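You operate a simulated robot arm through the tools that you are given. There is no shell and no other tool. Be economical: measure what you need, move in short steps, check, and stop when the job is done.

You are at the controls of a simulated two-armed robot. One attempt, no reset.

TASK
Pick up the white mug with one hand, pass it to the other hand and put it on the manual shelf. Take the teal box and put it on the wooden tray. Press the step button two times. Press the blue mute button to switch it off. Open the lamp table drawer. Any order will do. Set down upright: white mug, teal box.

It is judged by the outcome, as a careful person would: the job done as asked, and still so three seconds after it is handed in. It fails if anything else is knocked over, pushed out of place, dropped, spilled or broken.

THE ROBOT
Two 6-joint arms with two-finger grippers on one trunk, on a base that drives. Base frame: it is fixed to the floor where the robot stands at the start and does not move with it; the origin is under the middle of the robot, x ahead of it, y to its left, z up; the surface under the hand at the start is at about z = 0.82. Readings come in m, rad, newtons and seconds.
The left shoulder is at the start at [0.07, 0.176, 0.984], the right one opposite. With the tool pointing down near the work surface each hand reaches from about 0.46 to 0.8 m from the robot's upright axis, wherever it stands, measured 20 degrees to its own side. Places, roughly: blue mute button [-1.7, -2.9, 0.8]; lamp table drawer [-1.9, 0.7, 0.5]; manual shelf [0.6, -1.3, 0.8]; step button [-2.4, -3, 0.8]; teal box (15x8x8 cm) [-5, -3.5, 0.1]; white mug (13x8x10 cm) [0.5, 0.1, 0.1]; wooden tray (35x24x9 cm) [-1.4, -1, 0.4]. Payload 2.45 kg a hand.
The tool frame of a hand sits at the grasp point between the pads (the TCP): z along the fingers, y along the line on which they close. The tips reach 0.026 m beyond it. Largest opening 0.096 m; the body of the gripper starts 0.069 m behind the TCP.
Orientation is that of the tool frame in the base frame, as [roll, pitch, yaw] about the fixed x, y, z axes, in that order (R = Rz(yaw) Ry(pitch) Rx(roll)). With the fingers straight down and closing along the base's y, the tool's x points along the base's -x, its y along +y and its z along -z.

THE INTERFACE
- The arms move only by the tool send_rows. It takes "left_deltas", "right_deltas" or both (then of equal length, played together; a hand with none holds still); each is a list of rows, each an object (a shift or turn left out is 0, a gripper value left out holds the last) with "fingers": the opening, from 0 (shut) to 1 (fully open); "translation": the shift along the tool's x, y, z in m, a list of three; "dr": the turn, a rotation vector about the tool's x, y, z in rad, a list of three. In form: [{"fingers": fingers, "translation": [x, y, z], "dr": [ax, ay, az]}, ...]. A call has 1 to 20 rows; each row shifts and turns the commanded pose from where the row before left it, along the tool's axes as they then stand. A row lasts 0.2 s, in which the tool goes at most 0.05 m and 0.15 rad; a call with a longer step from one row to the next is refused whole, and so is a gripper value outside its range. Where a pose cannot be reached the arm comes as near as it can. A force on the tool above 40 N (or 10 N above the force at the start of the call, whichever is more), or a blocked arm, ends the call early, and 0.2 s more pass. The fingers move at their own pace and stop on an object; they squeeze with about 38 N. The grip force told is the motor's: it shows also when the fingers shut on nothing. Time passes only in rows, and 0.2 s behind the last, so rows that do not move let the fingers close. The reply holds the time, the measured pose of the TCP, the force on the tool along the base axes, the opening and the grip force, in the units named above and with some noise, with the torque about the TCP (base axes, N m) and any sound that the robot's microphone picked up, and new pictures: "views" is both (left out), scene, wrist or none (wrist: the cameras of the hands that moved).
- Cameras (640 x 400 px; columns grow to the right, rows downward): "scene" is now at [0.1371, 0.0015, 1.3055]; the picture's right is [0.06, -1.00, 0.00], its down [-0.63, -0.04, -0.78] and it looks along [0.78, 0.05, -0.63] (base axes); focal length 214 px, centre (320, 200). "left" rides on the left gripper at [0.082, -0.003, -0.098] in its tool frame; the picture's right is [0.04, 1.00, 0.00], its down [-0.73, 0.03, -0.68] and it looks along [-0.68, 0.03, 0.73] (tool axes); focal length 256 px, centre (320, 200). "right" rides on the right gripper at [0.082, 0.003, -0.098] in its tool frame; the picture's right is [-0.04, 1.00, 0.00], its down [-0.73, -0.03, -0.68] and it looks along [-0.68, -0.03, 0.73] (tool axes); focal length 256 px, centre (320, 200). There is no depth. A picture from a camera that has moved, and an enlarged one, comes with that camera's place and axes in the base frame and with its lens. The place of the scene camera against the robot may be out by one fixed shift of up to 0.012 m in any direction.
- lift_body(by): slides the trunk up (or, below 0, down) by that many m; the arms and the scene camera ride with it, the base frame stays. It gives what a move gives, with no picture.
- roll_base(legs): drives the robot by 1 to 6 legs, each [ahead, left, turn to the left] in m, m and rad, along the robot's own axes; the way and the turn of a leg run together, so that a leg with both is an arc; at most 1.5 m and 3.142 rad a leg. The arms and the cameras ride along, it lands a little off, and it stops where it bumps. It gives what a move gives, and a new picture of the scene camera.
- head_to(pan, tilt): turns the head with the scene camera to pan (to the left, within 1.501 rad either way) and tilt (down, from -0.506 to 1.204), counted from straight ahead of the robot. It gives what a move gives, and a new picture of the scene camera.
- zoom(camera, box): a new picture of the part [left, top, right, bottom] of that camera's present view, enlarged. The clock stands still meanwhile.
- job_done(): hands the job in; it is judged then, once.

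Work in short steps. Places have to be worked out from the pictures, the camera data and where the tool is seen: move nearer, look again, correct. Check each grasp and each placing, and mend what went wrong. You have 165 turns and 260 pictures in all, those below and enlarged ones among them. Open the grippers and draw the arms clear of the work before you hand the job in, unless the task says otherwise.

The tools are called as a command line: name --argument value ..., lists and objects as JSON in quotes. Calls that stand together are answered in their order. send_rows: Moves the arms, as the interface text tells. Its arguments: {"type":"object","properties":{"left_deltas":{"type":"array"},"right_deltas":{"type":"array"},"views":{"type":"string","enum":["both","scene","wrist","none"]}},"required":[]} The other tools are called the same way: lift_body (by) slides the trunk up or down; roll_base (legs) drives the base; head_to (pan, tilt) turns the head that bears the scene camera; zoom (camera, box) takes an enlarged picture of a part of a camera's view; job_done () hands the job in.

At the start:

```text
time: 0.0
left_tcp_pos: [0.4979, 0.3243, 0.9995]
left_tcp_rot: [-3.142, 0.002, 3.141]
left_contact_force: [0.3, -0.9, -0.5]
left_wrist_torque: [0.0, 0.02, -0.01]
left_grip_width: 0.0959
left_grasp_force: 0.0
right_tcp_pos: [0.6445, -0.1607, 1.1495]
right_tcp_rot: [3.141, 0.002, -3.141]
right_contact_force: [0.5, -0.6, 0.3]
right_wrist_torque: [-0.02, 0.03, 0.0]
right_grip_width: 0.0959
right_grasp_force: 0.0
trunk travel left (down, up): [-0.469, 0.371]
robot x, y, heading: [0.0007, 0.0004, 0.002]
head pan, tilt: [0.065, 0.677]
```

scene: 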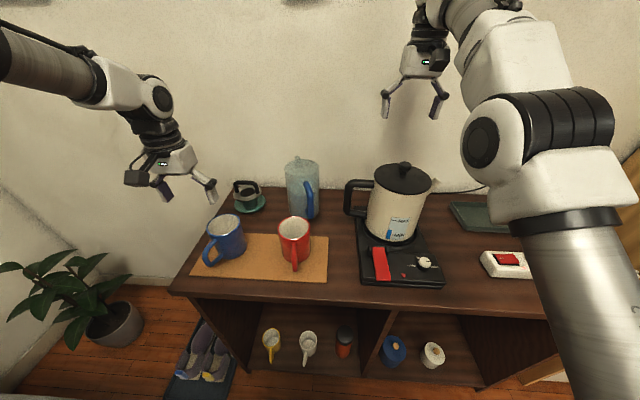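
right: 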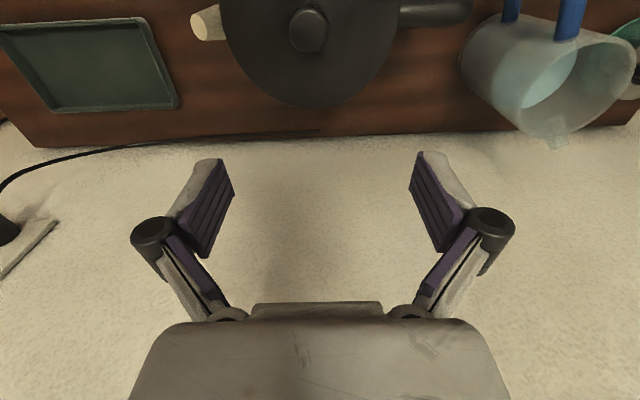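
left: 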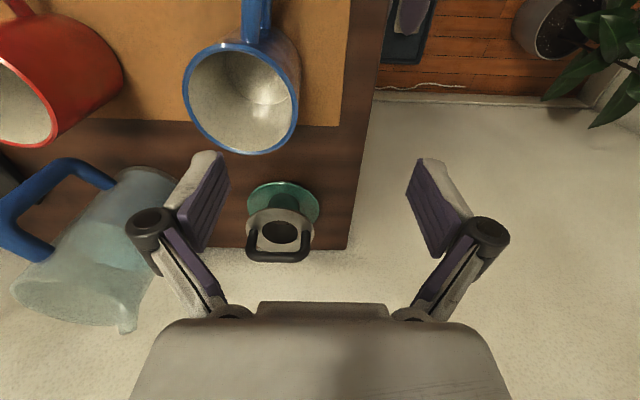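

I'll start by looking closely at the lower compartment with the white mug and at the table top.

zoom --camera "scene" --box '[180, 280, 500, 400]'

head_to --pan -1.2 --tilt 0.5

```text
2.00 times, centred on (340, 340) of scene
camera zoom: at [0.1371, 0.0015, 1.3055], right [0.06, -1.0, 0.0], down [-0.63, -0.04, -0.78], along [0.78, 0.05, -0.63], focal length 429 px, centre (280, -80)
```

zoom: 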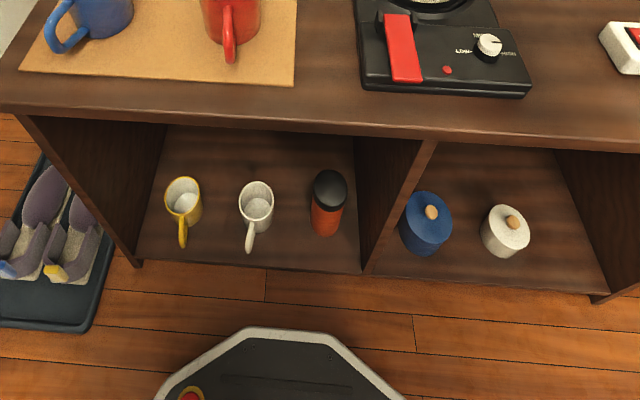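

```text
time: 1.4
left_tcp_pos: [0.4973, 0.3235, 0.9997]
left_tcp_rot: [3.141, 0.001, -3.141]
left_contact_force: [0.5, -0.2, -0.1]
left_wrist_torque: [0.0, 0.01, 0.03]
left_grip_width: 0.0961
left_grasp_force: 0.1
right_tcp_pos: [0.6433, -0.1617, 1.15]
right_tcp_rot: [3.141, 0.001, 3.141]
right_contact_force: [1.5, -0.7, -0.2]
right_wrist_torque: [0.01, -0.01, 0.03]
right_grip_width: 0.0961
right_grasp_force: 0.1
trunk travel left (down, up): [-0.469, 0.371]
robot x, y, heading: [-0.0018, -0.0026, 0.006]
head pan, tilt: [-1.201, 0.499]
camera scene: at [0.0845, -0.0888, 1.3213], right [-0.93, -0.36, 0.0], down [-0.17, 0.45, -0.88], along [0.32, -0.82, -0.48], focal length 214 px, centre (320, 200)
```

scene: 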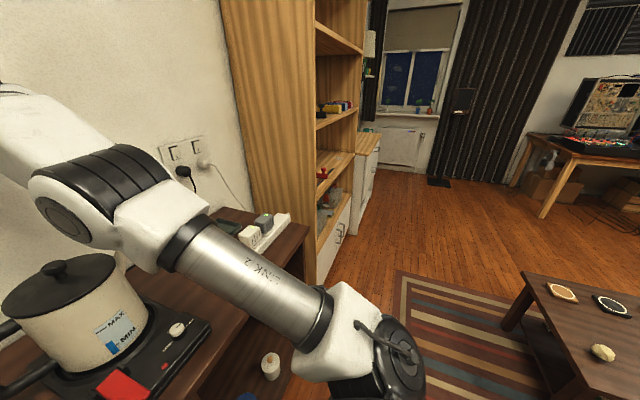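

The white mug's handle points toward me (mug at about [0.52, 0.08], handle end about [0.43, 0.09]). I'll back away so that the arms clear the table, then lower the trunk.

roll_base --legs '[[-0.45, 0, 0]]'

head_to --pan 0.1 --tilt 0.8

lift_body --by -0.4

```text
time: 4.2
left_tcp_pos: [0.0501, 0.3226, 0.9996]
left_tcp_rot: [-3.141, 0.0, 3.141]
left_contact_force: [-0.9, -0.6, -0.5]
left_wrist_torque: [0.02, 0.02, 0.03]
left_grip_width: 0.0957
left_grasp_force: 0.0
right_tcp_pos: [0.1952, -0.1616, 1.1503]
right_tcp_rot: [-3.14, -0.002, 3.141]
right_contact_force: [-0.5, 1.8, 0.6]
right_wrist_torque: [0.01, -0.04, 0.02]
right_grip_width: 0.0959
right_grasp_force: 0.0
trunk travel left (down, up): [-0.469, 0.371]
robot x, y, heading: [-0.4438, 0.0005, 0.002]
head pan, tilt: [-1.201, 0.499]
camera scene: at [-0.3637, -0.0888, 1.3214], right [-0.93, -0.36, 0.0], down [-0.17, 0.45, -0.88], along [0.32, -0.82, -0.48], focal length 214 px, centre (320, 200)
```

scene: 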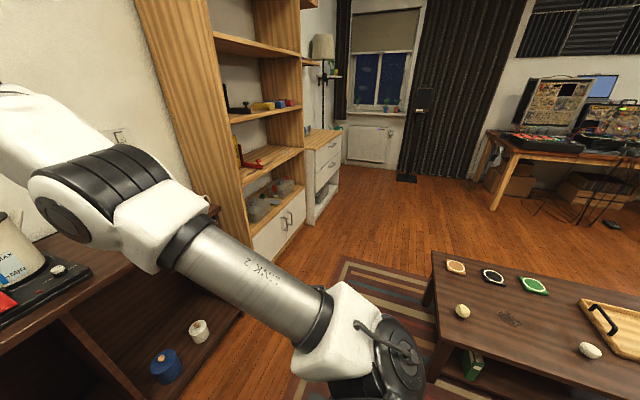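

```text
time: 5.6
left_tcp_pos: [0.0504, 0.3231, 0.9989]
left_tcp_rot: [3.14, 0.003, -3.141]
left_contact_force: [0.1, 1.0, -0.3]
left_wrist_torque: [0.0, 0.02, -0.01]
left_grip_width: 0.0962
left_grasp_force: 0.1
right_tcp_pos: [0.1962, -0.1614, 1.1491]
right_tcp_rot: [3.141, 0.0, 3.142]
right_contact_force: [0.0, -0.8, 0.4]
right_wrist_torque: [0.03, 0.04, 0.0]
right_grip_width: 0.0962
right_grasp_force: 0.1
trunk travel left (down, up): [-0.469, 0.371]
robot x, y, heading: [-0.4478, 0.0009, -0.004]
head pan, tilt: [0.099, 0.799]
camera scene: at [-0.3159, 0.0039, 1.2954], right [0.1, -1.0, 0.0], down [-0.71, -0.07, -0.7], along [0.69, 0.07, -0.72], focal length 214 px, centre (320, 200)
```

scene: 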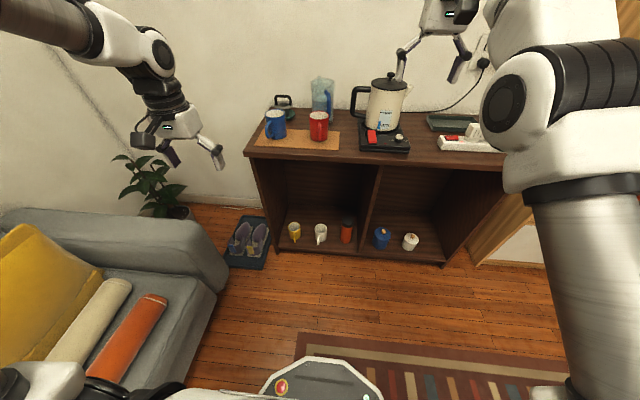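

```text
time: 9.4
left_tcp_pos: [0.0506, 0.3232, 0.6005]
left_tcp_rot: [3.139, 0.0, -3.141]
left_contact_force: [1.0, 0.5, 0.0]
left_wrist_torque: [0.0, 0.02, 0.01]
left_grip_width: 0.0962
left_grasp_force: 0.0
right_tcp_pos: [0.1962, -0.1612, 0.7493]
right_tcp_rot: [3.14, 0.0, -3.141]
right_contact_force: [0.5, 0.8, -0.2]
right_wrist_torque: [0.01, 0.02, 0.0]
right_grip_width: 0.0959
right_grasp_force: 0.1
trunk travel left (down, up): [-0.069, 0.771]
robot x, y, heading: [-0.4486, 0.002, 0.005]
head pan, tilt: [0.099, 0.799]
```

Trunk is lowered; I'll re-aim the head at the mug and measure it from here.

head_to --pan 0.05 --tilt 0.6

zoom --camera "scene" --box '[230, 110, 470, 260]'

```text
time: 10.2
left_tcp_pos: [0.051, 0.3235, 0.5995]
left_tcp_rot: [3.141, 0.0, -3.14]
left_contact_force: [-0.7, 0.0, 0.1]
left_wrist_torque: [0.0, -0.01, 0.02]
left_grip_width: 0.0961
left_grasp_force: 0.1
right_tcp_pos: [0.1957, -0.1602, 0.7495]
right_tcp_rot: [3.141, -0.001, 3.141]
right_contact_force: [0.5, 0.0, 0.5]
right_wrist_torque: [-0.01, -0.04, -0.02]
right_grip_width: 0.0959
right_grasp_force: 0.0
trunk travel left (down, up): [-0.069, 0.771]
robot x, y, heading: [-0.4514, -0.0005, 0.001]
head pan, tilt: [0.051, 0.6]
camera scene: at [-0.308, 0.0005, 0.9122], right [0.05, -1.0, 0.0], down [-0.56, -0.03, -0.82], along [0.82, 0.04, -0.57], focal length 214 px, centre (320, 200)
```

scene: 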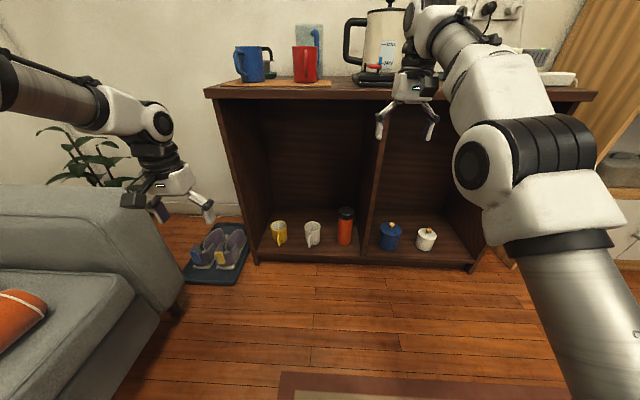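

```text
2.67 times, centred on (350, 185) of scene
camera zoom: at [-0.308, 0.0005, 0.9122], right [0.05, -1.0, 0.0], down [-0.56, -0.03, -0.82], along [0.82, 0.04, -0.57], focal length 572 px, centre (240, 240)
```

zoom: 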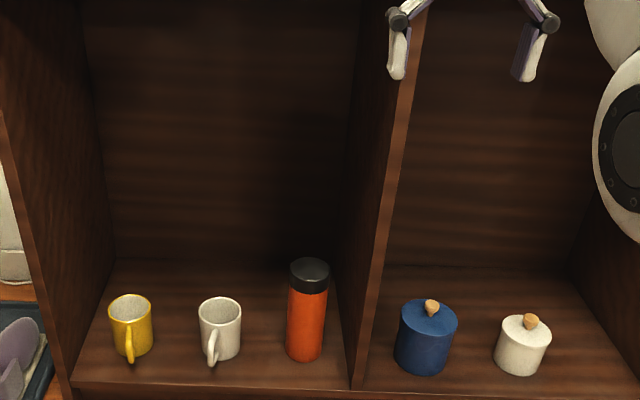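

Triangulating gives mug rim centre ≈ [0.506, 0.078, 0.187], handle at about x 0.42–0.466, y 0.088, z 0.14. I'll drive 0.15 m nearer and tilt the left hand ~50° forward, with a slight yaw to line up with the handle.

roll_base --legs '[[0.15, 0, 0]]'

send_rows --left_deltas '[{"dr": [0, 0, 0.13]}, {"dr": [0, -0.145, 0], "fingers": 0.6}, {"dr": [0, -0.145, 0]}, {"dr": [0, -0.145, 0]}, {"dr": [0, -0.145, 0]}, {"dr": [0, -0.145, 0]}, {"dr": [0, -0.145, 0]}, {}]' --views "both"

```text
time: 11.5
left_tcp_pos: [0.1951, 0.3215, 0.5994]
left_tcp_rot: [3.141, 0.0, 3.137]
left_contact_force: [-0.2, 0.3, 0.3]
left_wrist_torque: [-0.03, -0.05, 0.0]
left_grip_width: 0.096
left_grasp_force: 0.1
right_tcp_pos: [0.339, -0.1636, 0.7486]
right_tcp_rot: [3.142, 0.0, 3.138]
right_contact_force: [-0.4, 0.2, 0.0]
right_wrist_torque: [-0.04, 0.02, 0.01]
right_grip_width: 0.0958
right_grasp_force: 0.1
trunk travel left (down, up): [-0.069, 0.771]
robot x, y, heading: [-0.3038, -0.0002, -0.006]
head pan, tilt: [0.051, 0.6]
camera scene: at [-0.1636, -0.0002, 0.9121], right [0.05, -1.0, 0.0], down [-0.56, -0.03, -0.82], along [0.82, 0.04, -0.57], focal length 214 px, centre (320, 200)
```

scene: 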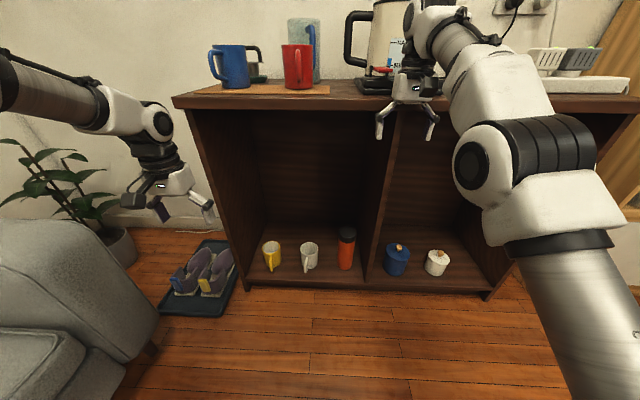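

```text
time: 13.3
left_tcp_pos: [0.2367, 0.3202, 0.5706]
left_tcp_rot: [3.119, 0.787, 3.005]
left_contact_force: [0.5, 0.0, 0.2]
left_wrist_torque: [0.01, 0.0, -0.03]
left_grip_width: 0.0576
left_grasp_force: 0.0
left hand out of reach, approached as far as the arm can: row 3, 4, 5, 6, 7
right_tcp_pos: [0.3384, -0.1625, 0.75]
right_tcp_rot: [3.141, 0.0, 3.138]
right_contact_force: [-0.2, -0.3, -0.3]
right_wrist_torque: [0.02, -0.01, 0.01]
right_grip_width: 0.0961
right_grasp_force: 0.1
trunk travel left (down, up): [-0.069, 0.771]
robot x, y, heading: [-0.3015, 0.001, -0.001]
head pan, tilt: [0.051, 0.6]
camera scene: at [-0.164, -0.0001, 0.9122], right [0.05, -1.0, 0.0], down [-0.56, -0.03, -0.82], along [0.82, 0.04, -0.57], focal length 214 px, centre (320, 200)
camera left: at [0.1102, 0.331, 0.5822], right [0.09, 1.0, -0.01], down [0.04, 0.01, 1.0], along [1.0, -0.09, -0.03], focal length 256 px, centre (320, 200)
```

scene: 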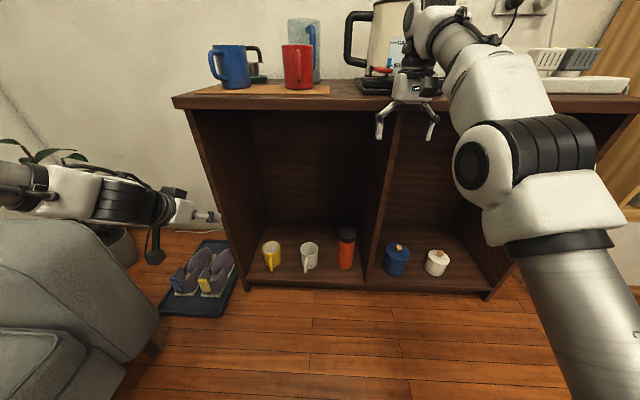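
left: 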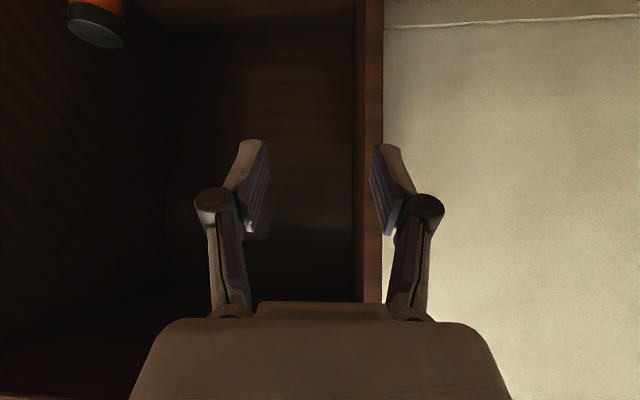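

The hand is tilted 45°+ (reach-limited at this spot). I'll move it to a point in front of the handle, about [0.35, 0.10, 0.22].

send_rows --left_deltas '[{"translation": [0.0173, -0.0199, 0.0384]}, {"translation": [0.0173, -0.0199, 0.0384]}, {"translation": [0.0173, -0.0199, 0.0384]}, {"translation": [0.0173, -0.0199, 0.0384]}, {"translation": [0.0173, -0.0199, 0.0384]}, {"translation": [0.0173, -0.0199, 0.0384]}, {"translation": [0.0173, -0.0199, 0.0384]}, {"translation": [0.0173, -0.0199, 0.0384]}, {"translation": [0.0173, -0.0199, 0.0384]}, {"translation": [0.0173, -0.0199, 0.0384]}, {}]' --views "both"

```text
time: 15.7
left_tcp_pos: [0.2544, 0.3648, 0.4356]
left_tcp_rot: [3.118, 0.788, 3.007]
left_contact_force: [0.2, 0.4, 0.3]
left_wrist_torque: [0.0, -0.04, -0.01]
left_grip_width: 0.0575
left_grasp_force: 0.1
left hand out of reach, approached as far as the arm can: row 2, 3, 4, 5, 6, 7, 8, 9, 10
right_tcp_pos: [0.3389, -0.164, 0.7498]
right_tcp_rot: [3.141, -0.002, 3.139]
right_contact_force: [0.8, 0.8, 1.0]
right_wrist_torque: [0.0, -0.02, 0.02]
right_grip_width: 0.0958
right_grasp_force: 0.0
trunk travel left (down, up): [-0.069, 0.771]
robot x, y, heading: [-0.3031, 0.0034, -0.004]
head pan, tilt: [0.051, 0.6]
camera scene: at [-0.1639, -0.0001, 0.9122], right [0.05, -1.0, 0.0], down [-0.56, -0.03, -0.82], along [0.82, 0.04, -0.57], focal length 214 px, centre (320, 200)
camera left: at [0.1262, 0.375, 0.4473], right [0.09, 1.0, -0.01], down [0.04, 0.01, 1.0], along [1.0, -0.09, -0.04], focal length 256 px, centre (320, 200)
```

scene: 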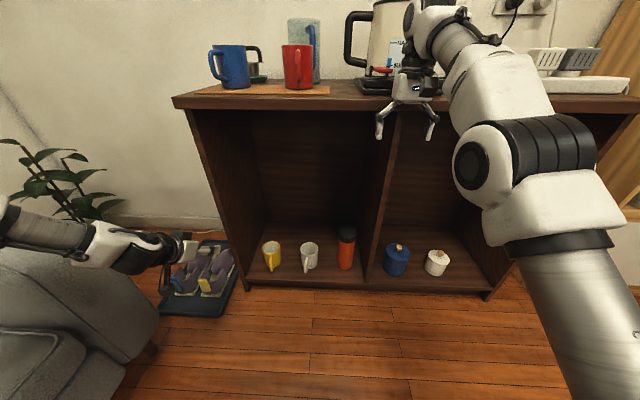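
left: 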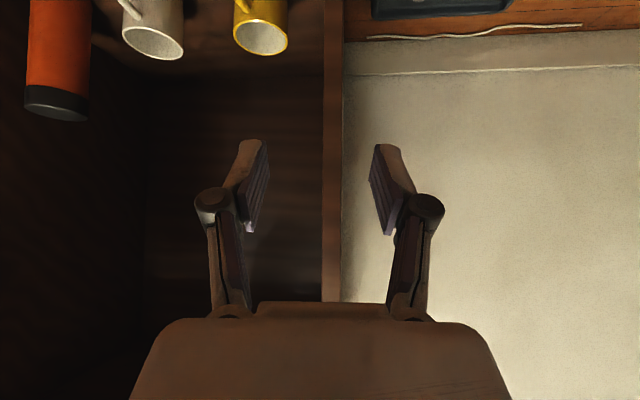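

The arm seems stuck at a wrist limit with this tilt. I'll reduce the tilt by 0.29 rad and see whether it converges to the commanded point.

send_rows --left_deltas '[{"dr": [0, 0.145, 0]}, {"dr": [0, 0.145, 0]}, {}, {}, {}]' --views "scene"

```text
time: 16.9
left_tcp_pos: [0.2557, 0.3651, 0.4345]
left_tcp_rot: [3.123, 0.499, 3.015]
left_contact_force: [-0.1, 0.1, -0.3]
left_wrist_torque: [0.0, -0.03, -0.02]
left_grip_width: 0.0574
left_grasp_force: 0.0
right_tcp_pos: [0.3401, -0.1637, 0.7495]
right_tcp_rot: [-3.141, 0.001, 3.137]
right_contact_force: [-0.1, -0.3, 0.6]
right_wrist_torque: [-0.01, -0.01, 0.0]
right_grip_width: 0.0959
right_grasp_force: 0.0
trunk travel left (down, up): [-0.069, 0.771]
robot x, y, heading: [-0.3064, -0.0008, -0.005]
head pan, tilt: [0.051, 0.6]
camera scene: at [-0.164, -0.0002, 0.9122], right [0.05, -1.0, 0.0], down [-0.56, -0.03, -0.82], along [0.82, 0.04, -0.57], focal length 214 px, centre (320, 200)
```

scene: 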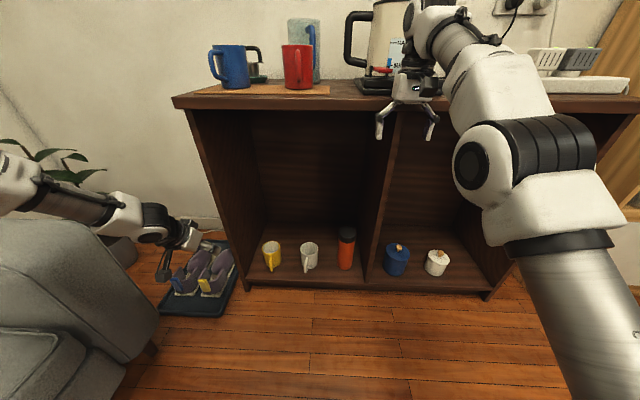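

The command follows what was achieved. With 29° tilt, I'll move step by step toward [0.36, 0.12, 0.30].

send_rows --left_deltas '[{"translation": [-0.0074, -0.0336, 0.0251]}, {"translation": [-0.0074, -0.0336, 0.0251]}, {"translation": [-0.0074, -0.0336, 0.0251]}, {"translation": [-0.0074, -0.0336, 0.0251]}, {"translation": [-0.0074, -0.0336, 0.0251]}, {"translation": [-0.0074, -0.0336, 0.0251]}, {"translation": [-0.0074, -0.0336, 0.0251]}, {}]' --views "both"

```text
time: 18.7
left_tcp_pos: [0.3573, 0.1165, 0.3001]
left_tcp_rot: [3.122, 0.499, 3.014]
left_contact_force: [0.5, -1.0, -0.5]
left_wrist_torque: [-0.01, -0.02, -0.02]
left_grip_width: 0.0577
left_grasp_force: 0.1
left hand out of reach, approached as far as the arm can: row 3, 4
right_tcp_pos: [0.3392, -0.1647, 0.7481]
right_tcp_rot: [-3.141, 0.0, 3.137]
right_contact_force: [0.0, -0.1, 0.3]
right_wrist_torque: [-0.01, 0.0, 0.01]
right_grip_width: 0.0962
right_grasp_force: 0.0
trunk travel left (down, up): [-0.069, 0.771]
robot x, y, heading: [-0.307, 0.0045, -0.003]
head pan, tilt: [0.051, 0.6]
camera scene: at [-0.1638, -0.0003, 0.9122], right [0.05, -1.0, 0.0], down [-0.56, -0.03, -0.82], along [0.82, 0.04, -0.57], focal length 214 px, centre (320, 200)
camera left: at [0.2384, 0.1261, 0.3466], right [0.08, 1.0, 0.0], down [0.32, -0.02, 0.95], along [0.94, -0.08, -0.32], focal length 256 px, centre (320, 200)
```

scene: 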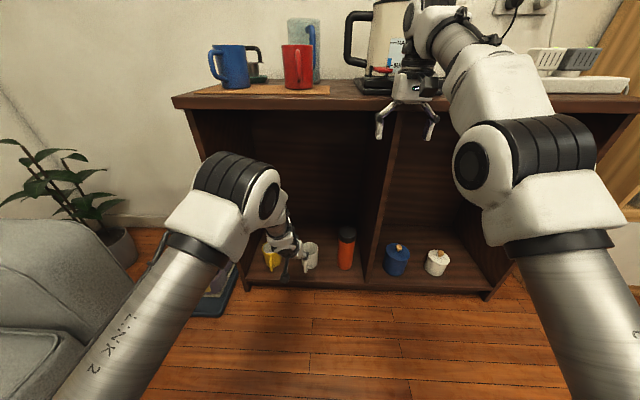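
left: 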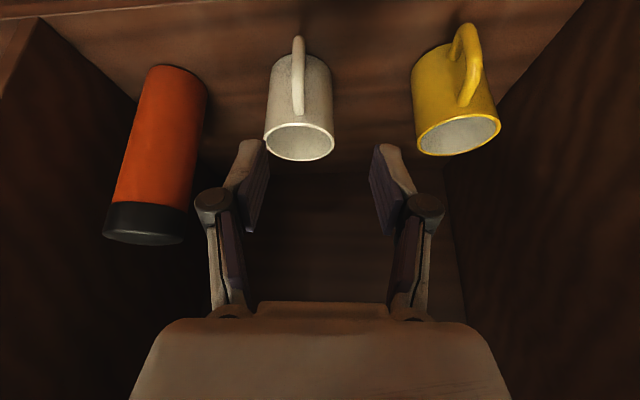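

Elbow-up posture works. The wrist view places the handle at about [0.44, 0.085, 0.145] and the rim at [0.49, 0.08]; approaching along the tool 60% of the way, then checking.

send_rows --left_deltas '[{"translation": [0, -0.0041, 0.0354]}, {"translation": [0, -0.0041, 0.0354]}, {"translation": [0, -0.0041, 0.0354]}, {}]' --views "both"

```text
time: 19.7
left_tcp_pos: [0.4059, 0.0995, 0.2044]
left_tcp_rot: [3.123, 0.498, 3.015]
left_contact_force: [-0.9, 0.4, -0.6]
left_wrist_torque: [-0.02, -0.01, 0.02]
left_grip_width: 0.0576
left_grasp_force: 0.1
right_tcp_pos: [0.3402, -0.1635, 0.7507]
right_tcp_rot: [3.141, 0.001, 3.138]
right_contact_force: [0.6, -0.1, 0.6]
right_wrist_torque: [0.03, -0.01, 0.0]
right_grip_width: 0.0958
right_grasp_force: 0.1
trunk travel left (down, up): [-0.069, 0.771]
robot x, y, heading: [-0.3033, 0.0017, 0.001]
head pan, tilt: [0.051, 0.6]
camera scene: at [-0.1638, -0.0002, 0.9122], right [0.05, -1.0, 0.0], down [-0.56, -0.03, -0.82], along [0.82, 0.04, -0.57], focal length 214 px, centre (320, 200)
camera left: at [0.2869, 0.1082, 0.252], right [0.08, 1.0, 0.0], down [0.32, -0.02, 0.95], along [0.94, -0.08, -0.32], focal length 256 px, centre (320, 200)
```

scene: 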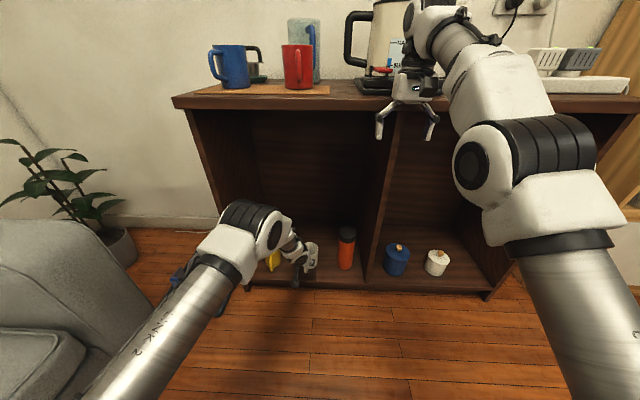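
left: 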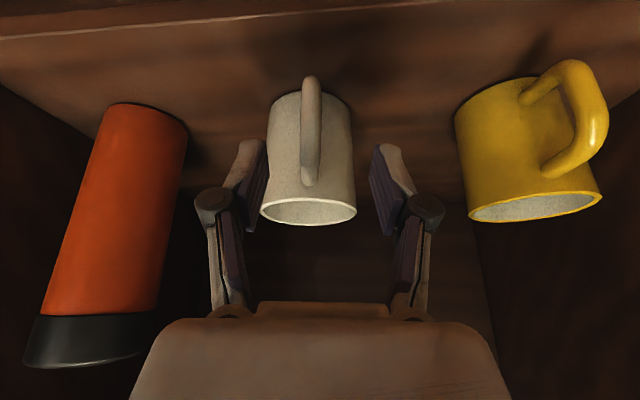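

The handle is straddled well in line. I'll go the remaining 7 cm and check before closing.

send_rows --left_deltas '[{"translation": [-0.0012, -0.004, 0.035]}, {"translation": [-0.0012, -0.004, 0.035]}, {}]' --views "both"

```text
time: 20.5
left_tcp_pos: [0.4428, 0.0895, 0.1449]
left_tcp_rot: [3.122, 0.498, 3.014]
left_contact_force: [0.1, -0.3, 0.7]
left_wrist_torque: [-0.01, -0.04, 0.03]
left_grip_width: 0.0577
left_grasp_force: 0.1
right_tcp_pos: [0.3392, -0.1628, 0.7499]
right_tcp_rot: [3.141, 0.0, 3.137]
right_contact_force: [0.0, -0.7, -0.7]
right_wrist_torque: [-0.01, 0.06, 0.01]
right_grip_width: 0.096
right_grasp_force: 0.0
trunk travel left (down, up): [-0.069, 0.771]
robot x, y, heading: [-0.3022, -0.0008, -0.002]
head pan, tilt: [0.051, 0.6]
camera scene: at [-0.1638, -0.0002, 0.9122], right [0.05, -1.0, 0.0], down [-0.56, -0.03, -0.82], along [0.82, 0.04, -0.57], focal length 214 px, centre (320, 200)
camera left: at [0.3238, 0.0993, 0.1923], right [0.08, 1.0, 0.0], down [0.32, -0.02, 0.95], along [0.94, -0.08, -0.32], focal length 256 px, centre (320, 200)
```

scene: 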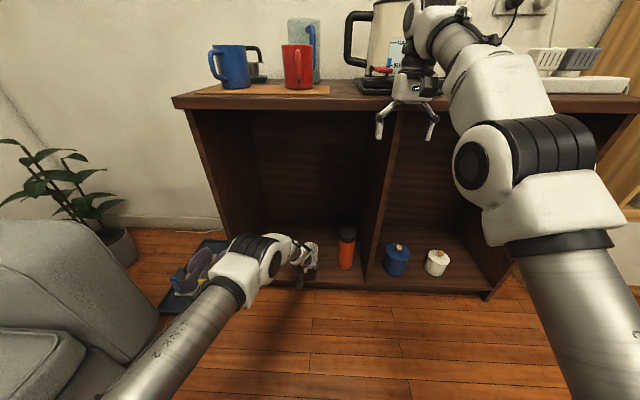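
left: 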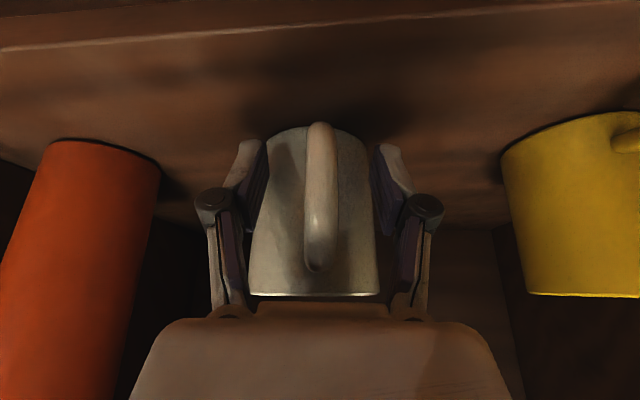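

The handle sits between the pads at TCP depth. Closing.

send_rows --left_deltas '[{"fingers": 0}, {}, {}, {}]' --views "wrist"

```text
time: 21.5
left_tcp_pos: [0.444, 0.0904, 0.1454]
left_tcp_rot: [3.123, 0.499, 3.015]
left_contact_force: [0.4, -0.4, -0.5]
left_wrist_torque: [-0.03, 0.07, -0.05]
left_grip_width: 0.0115
left_grasp_force: 37.5
right_tcp_pos: [0.3399, -0.1637, 0.7493]
right_tcp_rot: [3.141, 0.001, 3.137]
right_contact_force: [-0.3, -0.4, 0.0]
right_wrist_torque: [0.0, 0.02, 0.02]
right_grip_width: 0.096
right_grasp_force: 0.0
trunk travel left (down, up): [-0.069, 0.771]
robot x, y, heading: [-0.3066, -0.0016, -0.002]
head pan, tilt: [0.051, 0.6]
camera left: at [0.3237, 0.0991, 0.1926], right [0.08, 1.0, 0.0], down [0.32, -0.02, 0.95], along [0.94, -0.08, -0.32], focal length 256 px, centre (320, 200)
```

left: 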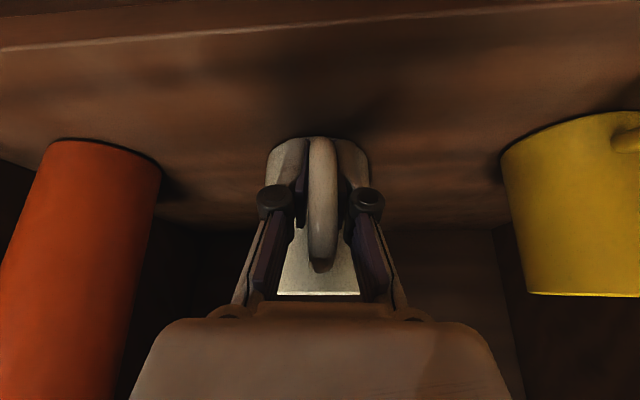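

Gripped (11.5 mm). Lift 4 cm straight up and check.

send_rows --left_deltas '[{"translation": [-0.0096, 0, -0.0176]}, {"translation": [-0.0096, 0, -0.0176]}, {}]' --views "wrist"

roll_base --legs '[[-0.3, 0, 0]]'

```text
time: 22.3
left_tcp_pos: [0.4433, 0.0901, 0.1835]
left_tcp_rot: [3.121, 0.499, 3.014]
left_contact_force: [-0.2, -0.4, -0.1]
left_wrist_torque: [0.0, 0.07, -0.04]
left_grip_width: 0.0106
left_grasp_force: 37.5
right_tcp_pos: [0.34, -0.1643, 0.7487]
right_tcp_rot: [-3.141, 0.0, 3.138]
right_contact_force: [-0.5, -0.3, -0.5]
right_wrist_torque: [-0.01, 0.03, 0.0]
right_grip_width: 0.0959
right_grasp_force: 0.1
trunk travel left (down, up): [-0.069, 0.771]
robot x, y, heading: [-0.307, 0.0034, -0.006]
head pan, tilt: [0.051, 0.6]
camera left: at [0.3233, 0.0985, 0.2318], right [0.08, 1.0, 0.0], down [0.32, -0.02, 0.95], along [0.94, -0.08, -0.32], focal length 256 px, centre (320, 200)
```

left: 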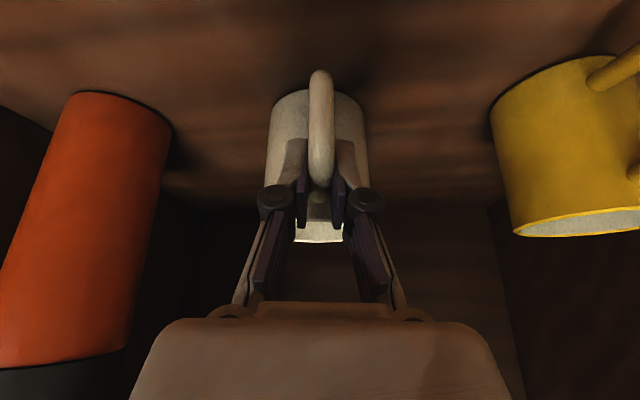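

```text
time: 24.4
left_tcp_pos: [0.1404, 0.0885, 0.183]
left_tcp_rot: [3.123, 0.5, 3.011]
left_contact_force: [0.4, 0.0, 0.2]
left_wrist_torque: [0.03, 0.12, 0.0]
left_grip_width: 0.0101
left_grasp_force: 37.2
right_tcp_pos: [0.0375, -0.1649, 0.7491]
right_tcp_rot: [-3.141, 0.001, 3.133]
right_contact_force: [-0.3, 0.5, -0.4]
right_wrist_torque: [-0.01, 0.01, 0.01]
right_grip_width: 0.096
right_grasp_force: 0.1
trunk travel left (down, up): [-0.069, 0.771]
robot x, y, heading: [-0.6046, 0.0003, -0.011]
head pan, tilt: [0.051, 0.6]
camera scene: at [-0.4654, 0.0008, 0.9122], right [0.04, -1.0, 0.0], down [-0.56, -0.02, -0.82], along [0.82, 0.04, -0.57], focal length 214 px, centre (320, 200)
```

scene: 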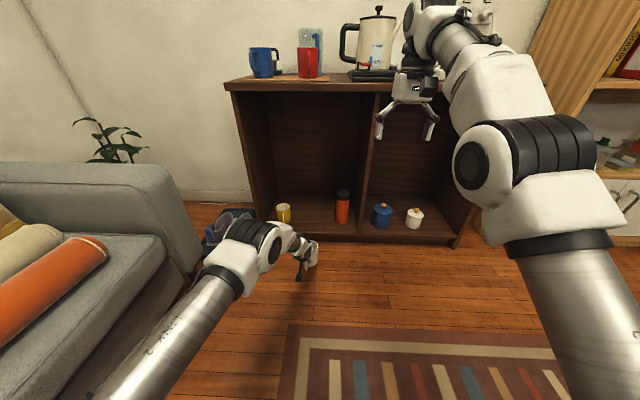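

The mug seems to have slid down in the grip while lifting; checking closely.

zoom --camera "left" --box '[160, 0, 480, 320]'

zoom --camera "scene" --box '[220, 200, 380, 300]'

```text
1.25 times, centred on (320, 160) of left
camera zoom: at [0.0221, 0.0975, 0.2317], right [0.09, 1.0, 0.0], down [0.32, -0.03, 0.95], along [0.94, -0.08, -0.32], focal length 320 px, centre (320, 250)
```

zoom: 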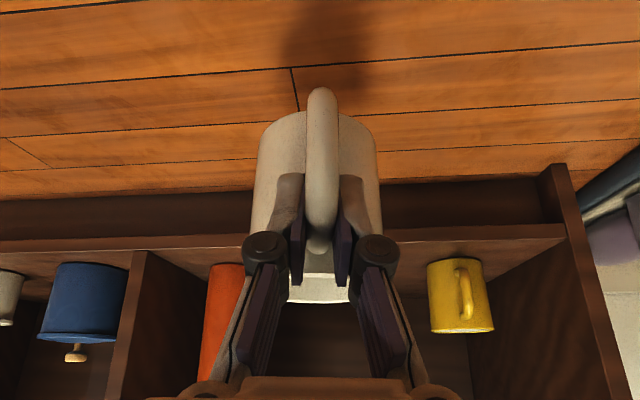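

```text
4.00 times, centred on (300, 250) of scene
camera zoom: at [-0.4654, 0.0008, 0.9122], right [0.04, -1.0, 0.0], down [-0.56, -0.02, -0.82], along [0.82, 0.04, -0.57], focal length 858 px, centre (400, 0)
```

zoom: 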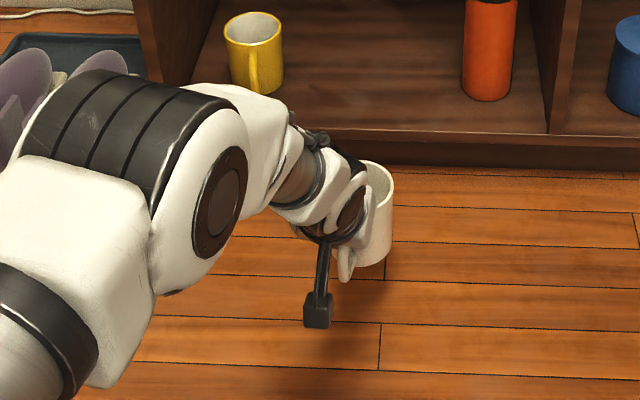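

The mug slid ~2.5 cm but is now steady, upright, held at the upper handle. I'll gently raise it to a handover spot in front of the robot.

send_rows --left_deltas '[{"translation": [0.0045, -0.0026, -0.0332]}, {"translation": [0.0045, -0.0026, -0.0332]}, {"translation": [0.0045, -0.0026, -0.0332]}, {"translation": [0.0045, -0.0026, -0.0332]}, {"translation": [0.0045, -0.0026, -0.0332]}, {"translation": [0.0045, -0.0026, -0.0332]}, {"translation": [0.0045, -0.0026, -0.0332]}, {"translation": [0.0045, -0.0026, -0.0332]}, {"translation": [0.0045, -0.0026, -0.0332]}, {"translation": [0.0045, -0.0026, -0.0332]}, {}]' --views "both"

```text
time: 26.3
left_tcp_pos: [-0.041, 0.1232, 0.2981]
left_tcp_rot: [-3.111, 0.311, 3.056]
left_contact_force: [0.6, 0.0, -2.5]
left_wrist_torque: [-0.01, 0.14, -0.01]
left_grip_width: 0.0103
left_grasp_force: 38.0
left hand out of reach, approached as far as the arm can: row 4, 6, 7, 8, 9
right_tcp_pos: [0.0366, -0.1655, 0.7487]
right_tcp_rot: [3.14, -0.002, 3.133]
right_contact_force: [-0.5, 0.7, 0.0]
right_wrist_torque: [0.01, 0.02, -0.01]
right_grip_width: 0.096
right_grasp_force: 0.1
trunk travel left (down, up): [-0.069, 0.771]
robot x, y, heading: [-0.6021, 0.0022, -0.005]
head pan, tilt: [0.051, 0.6]
stopped in row 9 (left hand): the arm was blocked; the commanded pose is now the measured one
camera scene: at [-0.4653, 0.0008, 0.9121], right [0.04, -1.0, 0.0], down [-0.56, -0.02, -0.82], along [0.82, 0.04, -0.57], focal length 214 px, centre (320, 200)
camera left: at [-0.1485, 0.131, 0.3667], right [0.06, 1.0, -0.04], down [0.49, 0.01, 0.87], along [0.87, -0.07, -0.49], focal length 256 px, centre (320, 200)
```

scene: 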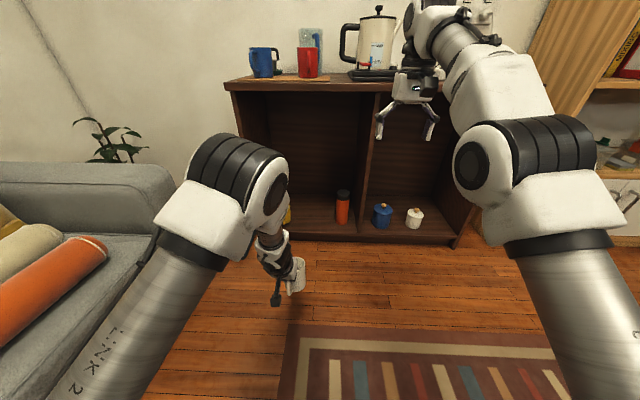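
left: 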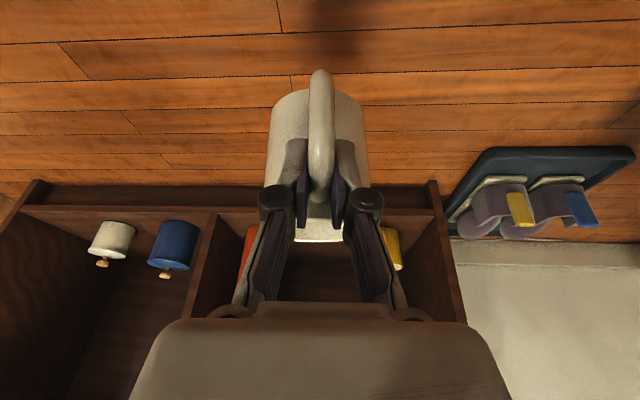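

The arm hit its inner limit for this tilt. I'll move out and up instead, where it has more freedom.

send_rows --left_deltas '[{"translation": [-0.032, 0, -0.0212]}, {"translation": [-0.032, 0, -0.0212]}, {"translation": [-0.032, 0, -0.0212]}, {"translation": [-0.032, 0, -0.0212]}, {"translation": [-0.032, 0, -0.0212]}, {"dr": [0, -0.1, 0]}, {"dr": [0, -0.1, 0]}, {}]' --views "scene"

```text
time: 28.1
left_tcp_pos: [0.0785, 0.1143, 0.4478]
left_tcp_rot: [-3.114, 0.513, 3.057]
left_contact_force: [0.3, -1.1, -1.6]
left_wrist_torque: [0.01, 0.12, -0.01]
left_grip_width: 0.0102
left_grasp_force: 37.5
right_tcp_pos: [0.0375, -0.1661, 0.7492]
right_tcp_rot: [3.14, 0.0, 3.134]
right_contact_force: [0.4, 0.0, 1.3]
right_wrist_torque: [0.04, 0.0, -0.01]
right_grip_width: 0.0958
right_grasp_force: 0.1
trunk travel left (down, up): [-0.069, 0.771]
robot x, y, heading: [-0.6054, -0.0007, -0.005]
head pan, tilt: [0.051, 0.6]
camera scene: at [-0.4654, 0.0008, 0.9122], right [0.04, -1.0, 0.0], down [-0.56, -0.02, -0.82], along [0.82, 0.04, -0.57], focal length 214 px, centre (320, 200)
```

scene: 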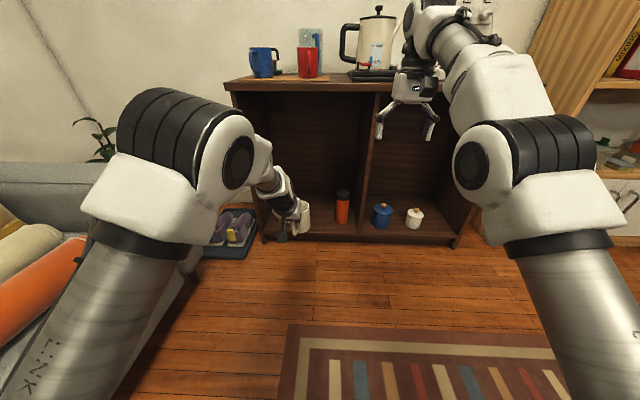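

Now yaw the left hand to the right (mug swings toward the robot's right), about 0.6 rad first.

send_rows --left_deltas '[{"dr": [0.0711, 0, 0.1264]}, {"dr": [0.0711, 0, 0.1264]}, {"dr": [0.0711, 0, 0.1264]}, {"dr": [0.0711, 0, 0.1264]}, {"dr": [0.0711, 0, 0.1264]}, {"dr": [0.0711, 0, 0.1264]}, {"dr": [0.0711, 0, 0.1264]}, {"dr": [0.0711, 0, 0.1264]}, {}]' --views "scene"

```text
time: 30.1
left_tcp_pos: [0.0787, 0.1143, 0.4503]
left_tcp_rot: [-3.132, 0.538, 1.887]
left_contact_force: [0.4, -0.2, -3.5]
left_wrist_torque: [0.12, 0.02, 0.02]
left_grip_width: 0.0104
left_grasp_force: 37.2
right_tcp_pos: [0.0371, -0.1653, 0.7491]
right_tcp_rot: [-3.141, -0.001, 3.134]
right_contact_force: [0.3, 0.1, -0.7]
right_wrist_torque: [0.0, 0.02, -0.01]
right_grip_width: 0.0959
right_grasp_force: 0.1
trunk travel left (down, up): [-0.069, 0.771]
robot x, y, heading: [-0.6056, -0.0027, -0.002]
head pan, tilt: [0.051, 0.6]
camera scene: at [-0.4654, 0.0008, 0.9122], right [0.04, -1.0, 0.0], down [-0.56, -0.02, -0.82], along [0.82, 0.04, -0.57], focal length 214 px, centre (320, 200)
```

scene: 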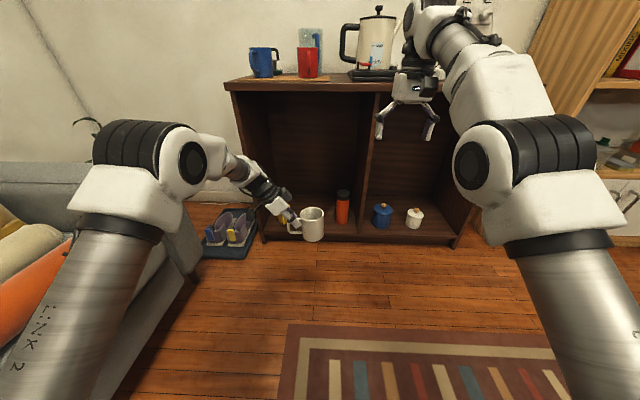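

Great: the mug is now clearly visible with the handle to the left. Zoom to measure it.

zoom --camera "scene" --box '[240, 170, 360, 250]'

zoom --camera "left" --box '[160, 0, 480, 320]'

```text
5.00 times, centred on (300, 210) of scene
camera zoom: at [-0.4654, 0.0008, 0.9122], right [0.04, -1.0, 0.0], down [-0.56, -0.02, -0.82], along [0.82, 0.04, -0.57], focal length 1072 px, centre (420, 150)
```

zoom: 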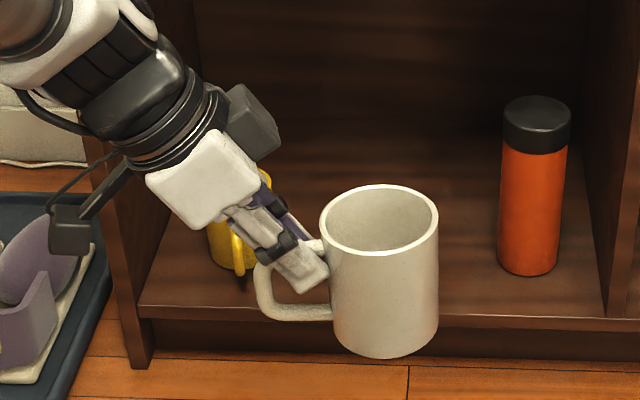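

```text
1.25 times, centred on (320, 160) of left
camera zoom: at [0.0386, 0.2272, 0.4917], right [0.94, 0.34, -0.03], down [0.12, -0.26, 0.96], along [0.32, -0.91, -0.28], focal length 320 px, centre (320, 250)
```

zoom: 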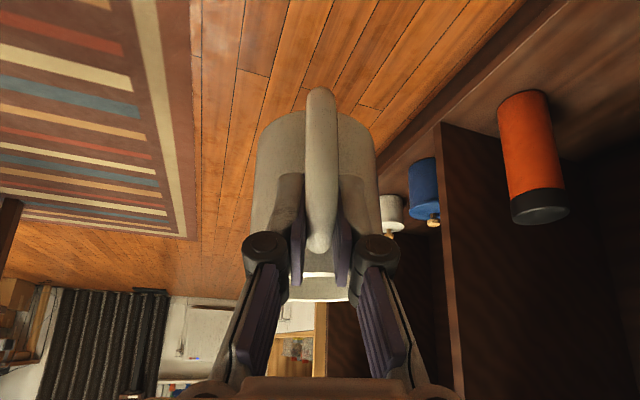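

Mug axis ≈ [0.098, 0.056], rim z ≈ 0.465, bottom ≈ 0.37, diameter ≈ 7.3 cm. The right hand will come from the right side, low on the body: first yaw it +80° and tilt it, away from the mug.

send_rows --right_deltas '[{"translation": [0, -0.02, 0.02], "fingers": 1}, {"translation": [0, -0.02, 0.02]}, {"dr": [0, 0, -0.14]}, {"dr": [0, 0, -0.14]}, {"dr": [0, 0, -0.14]}, {"dr": [0, 0, -0.14]}, {"dr": [0, 0, -0.14]}, {"dr": [0, 0, -0.14]}, {"dr": [0, 0, -0.14]}, {"dr": [0, 0, -0.14]}, {"dr": [0, 0, -0.14]}, {"dr": [0, 0, -0.14]}, {}]' --views "scene"

```text
time: 32.9
left_tcp_pos: [0.0794, 0.1132, 0.4483]
left_tcp_rot: [-3.13, 0.536, 1.889]
left_contact_force: [-0.7, -0.3, -1.7]
left_wrist_torque: [0.15, 0.04, 0.02]
left_grip_width: 0.0102
left_grasp_force: 36.9
right_tcp_pos: [0.0369, -0.2046, 0.7098]
right_tcp_rot: [3.141, -0.001, -1.75]
right_contact_force: [-0.1, 0.2, -0.8]
right_wrist_torque: [-0.01, -0.03, 0.03]
right_grip_width: 0.0961
right_grasp_force: 0.1
trunk travel left (down, up): [-0.069, 0.771]
robot x, y, heading: [-0.6058, -0.0011, -0.004]
head pan, tilt: [0.051, 0.6]
camera scene: at [-0.4654, 0.0008, 0.9122], right [0.04, -1.0, 0.0], down [-0.56, -0.02, -0.82], along [0.82, 0.04, -0.57], focal length 214 px, centre (320, 200)
```

scene: 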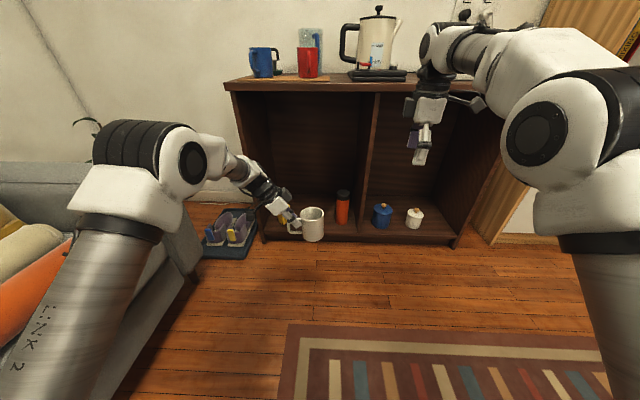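

Yaw done (heading ≈ 80°). Now tilt ~57° toward the mug direction while still away.

send_rows --right_deltas '[{"dr": [0, -0.143, 0]}, {"dr": [0, -0.143, 0]}, {"dr": [0, -0.143, 0]}, {"dr": [0, -0.143, 0]}, {"dr": [0, -0.143, 0]}, {"dr": [0, -0.143, 0]}, {"dr": [0, -0.143, 0]}, {}]' --views "scene"

```text
time: 34.7
left_tcp_pos: [0.0779, 0.1139, 0.4485]
left_tcp_rot: [-3.13, 0.536, 1.887]
left_contact_force: [-0.2, -1.0, -1.9]
left_wrist_torque: [0.13, 0.05, 0.01]
left_grip_width: 0.0102
left_grasp_force: 37.8
right_tcp_pos: [0.0362, -0.2041, 0.7088]
right_tcp_rot: [3.138, 1.001, -1.75]
right_contact_force: [0.1, 1.2, -0.6]
right_wrist_torque: [0.0, 0.0, 0.02]
right_grip_width: 0.0957
right_grasp_force: 0.0
trunk travel left (down, up): [-0.069, 0.771]
robot x, y, heading: [-0.6064, 0.0023, -0.002]
head pan, tilt: [0.051, 0.6]
camera scene: at [-0.4654, 0.0007, 0.9122], right [0.04, -1.0, 0.0], down [-0.56, -0.02, -0.82], along [0.82, 0.04, -0.57], focal length 214 px, centre (320, 200)
```

scene: 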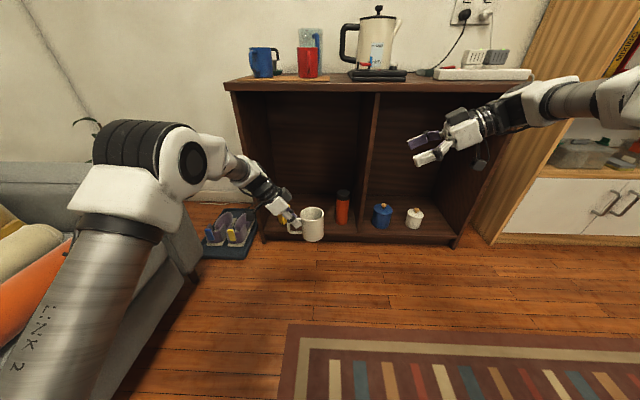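

The right arm has easy reach here. Move to a standoff 16 cm from the mug along the tool axis.

send_rows --right_deltas '[{"translation": [0.0197, -0.0023, 0.0385]}, {"translation": [0.0197, -0.0023, 0.0385]}, {"translation": [0.0197, -0.0023, 0.0385]}, {"translation": [0.0197, -0.0023, 0.0385]}, {"translation": [0.0197, -0.0023, 0.0385]}, {"translation": [0.0197, -0.0023, 0.0385]}, {}]' --views "both"

```text
time: 36.3
left_tcp_pos: [0.0787, 0.1129, 0.4489]
left_tcp_rot: [-3.13, 0.536, 1.889]
left_contact_force: [-0.3, 0.0, -2.1]
left_wrist_torque: [0.12, 0.02, -0.02]
left_grip_width: 0.0102
left_grasp_force: 37.9
right_tcp_pos: [0.0699, -0.0793, 0.4849]
right_tcp_rot: [3.14, 1.0, -1.752]
right_contact_force: [-0.1, 0.6, -0.4]
right_wrist_torque: [0.01, 0.02, -0.04]
right_grip_width: 0.0962
right_grasp_force: 0.2
trunk travel left (down, up): [-0.069, 0.771]
robot x, y, heading: [-0.6052, 0.0007, -0.002]
head pan, tilt: [0.051, 0.6]
camera scene: at [-0.4653, 0.0008, 0.9122], right [0.04, -1.0, 0.0], down [-0.57, -0.02, -0.82], along [0.82, 0.04, -0.57], focal length 214 px, centre (320, 200)
camera right: at [0.0456, -0.2032, 0.4695], right [-0.98, 0.2, 0.03], down [0.0, -0.18, 0.98], along [0.2, 0.96, 0.17], focal length 256 px, centre (320, 200)
```

scene: 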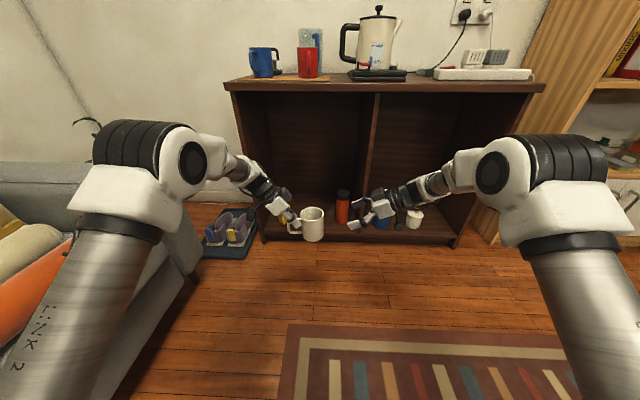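
right: 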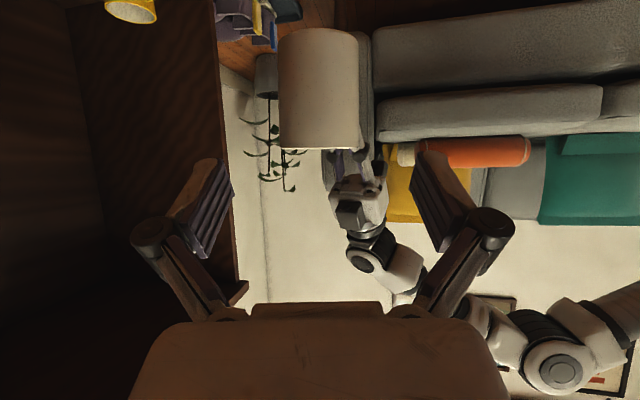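

In the right camera the mug is centred (radius ~4 cm, z 0.364–0.463). Advance 3/4 of the way.

send_rows --right_deltas '[{"translation": [-0.0004, -0.001, 0.04]}, {"translation": [-0.0004, -0.001, 0.04]}, {"translation": [-0.0004, -0.001, 0.03]}, {}]' --views "both"

```text
time: 37.3
left_tcp_pos: [0.0782, 0.1152, 0.4488]
left_tcp_rot: [-3.129, 0.536, 1.888]
left_contact_force: [-0.2, 0.5, -2.5]
left_wrist_torque: [0.13, 0.0, 0.01]
left_grip_width: 0.0104
left_grasp_force: 38.0
right_tcp_pos: [0.0896, 0.0126, 0.4242]
right_tcp_rot: [3.141, 1.002, -1.751]
right_contact_force: [0.1, -0.5, 0.1]
right_wrist_torque: [0.0, 0.01, 0.01]
right_grip_width: 0.0957
right_grasp_force: 0.1
trunk travel left (down, up): [-0.069, 0.771]
robot x, y, heading: [-0.6078, 0.0006, -0.005]
head pan, tilt: [0.051, 0.6]
camera scene: at [-0.4653, 0.0008, 0.9122], right [0.04, -1.0, 0.0], down [-0.56, -0.02, -0.82], along [0.82, 0.04, -0.57], focal length 214 px, centre (320, 200)
camera right: at [0.0662, -0.1113, 0.4105], right [-0.98, 0.2, 0.04], down [0.0, -0.18, 0.98], along [0.2, 0.96, 0.17], focal length 256 px, centre (320, 200)
```

scene: 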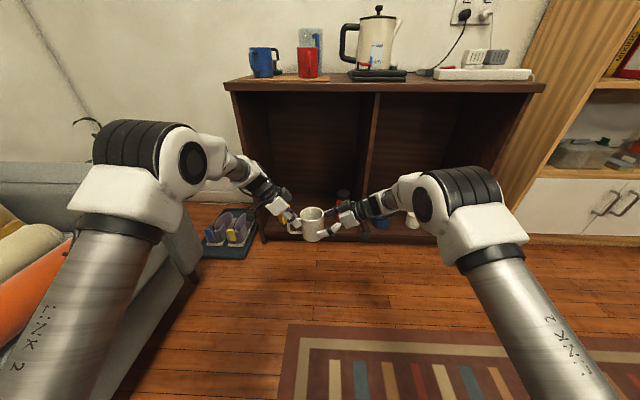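
right: 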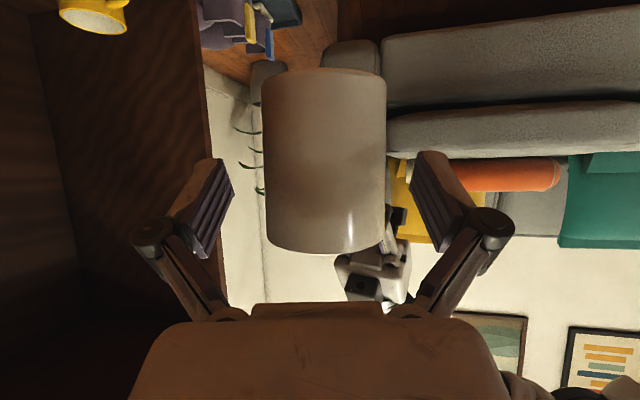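

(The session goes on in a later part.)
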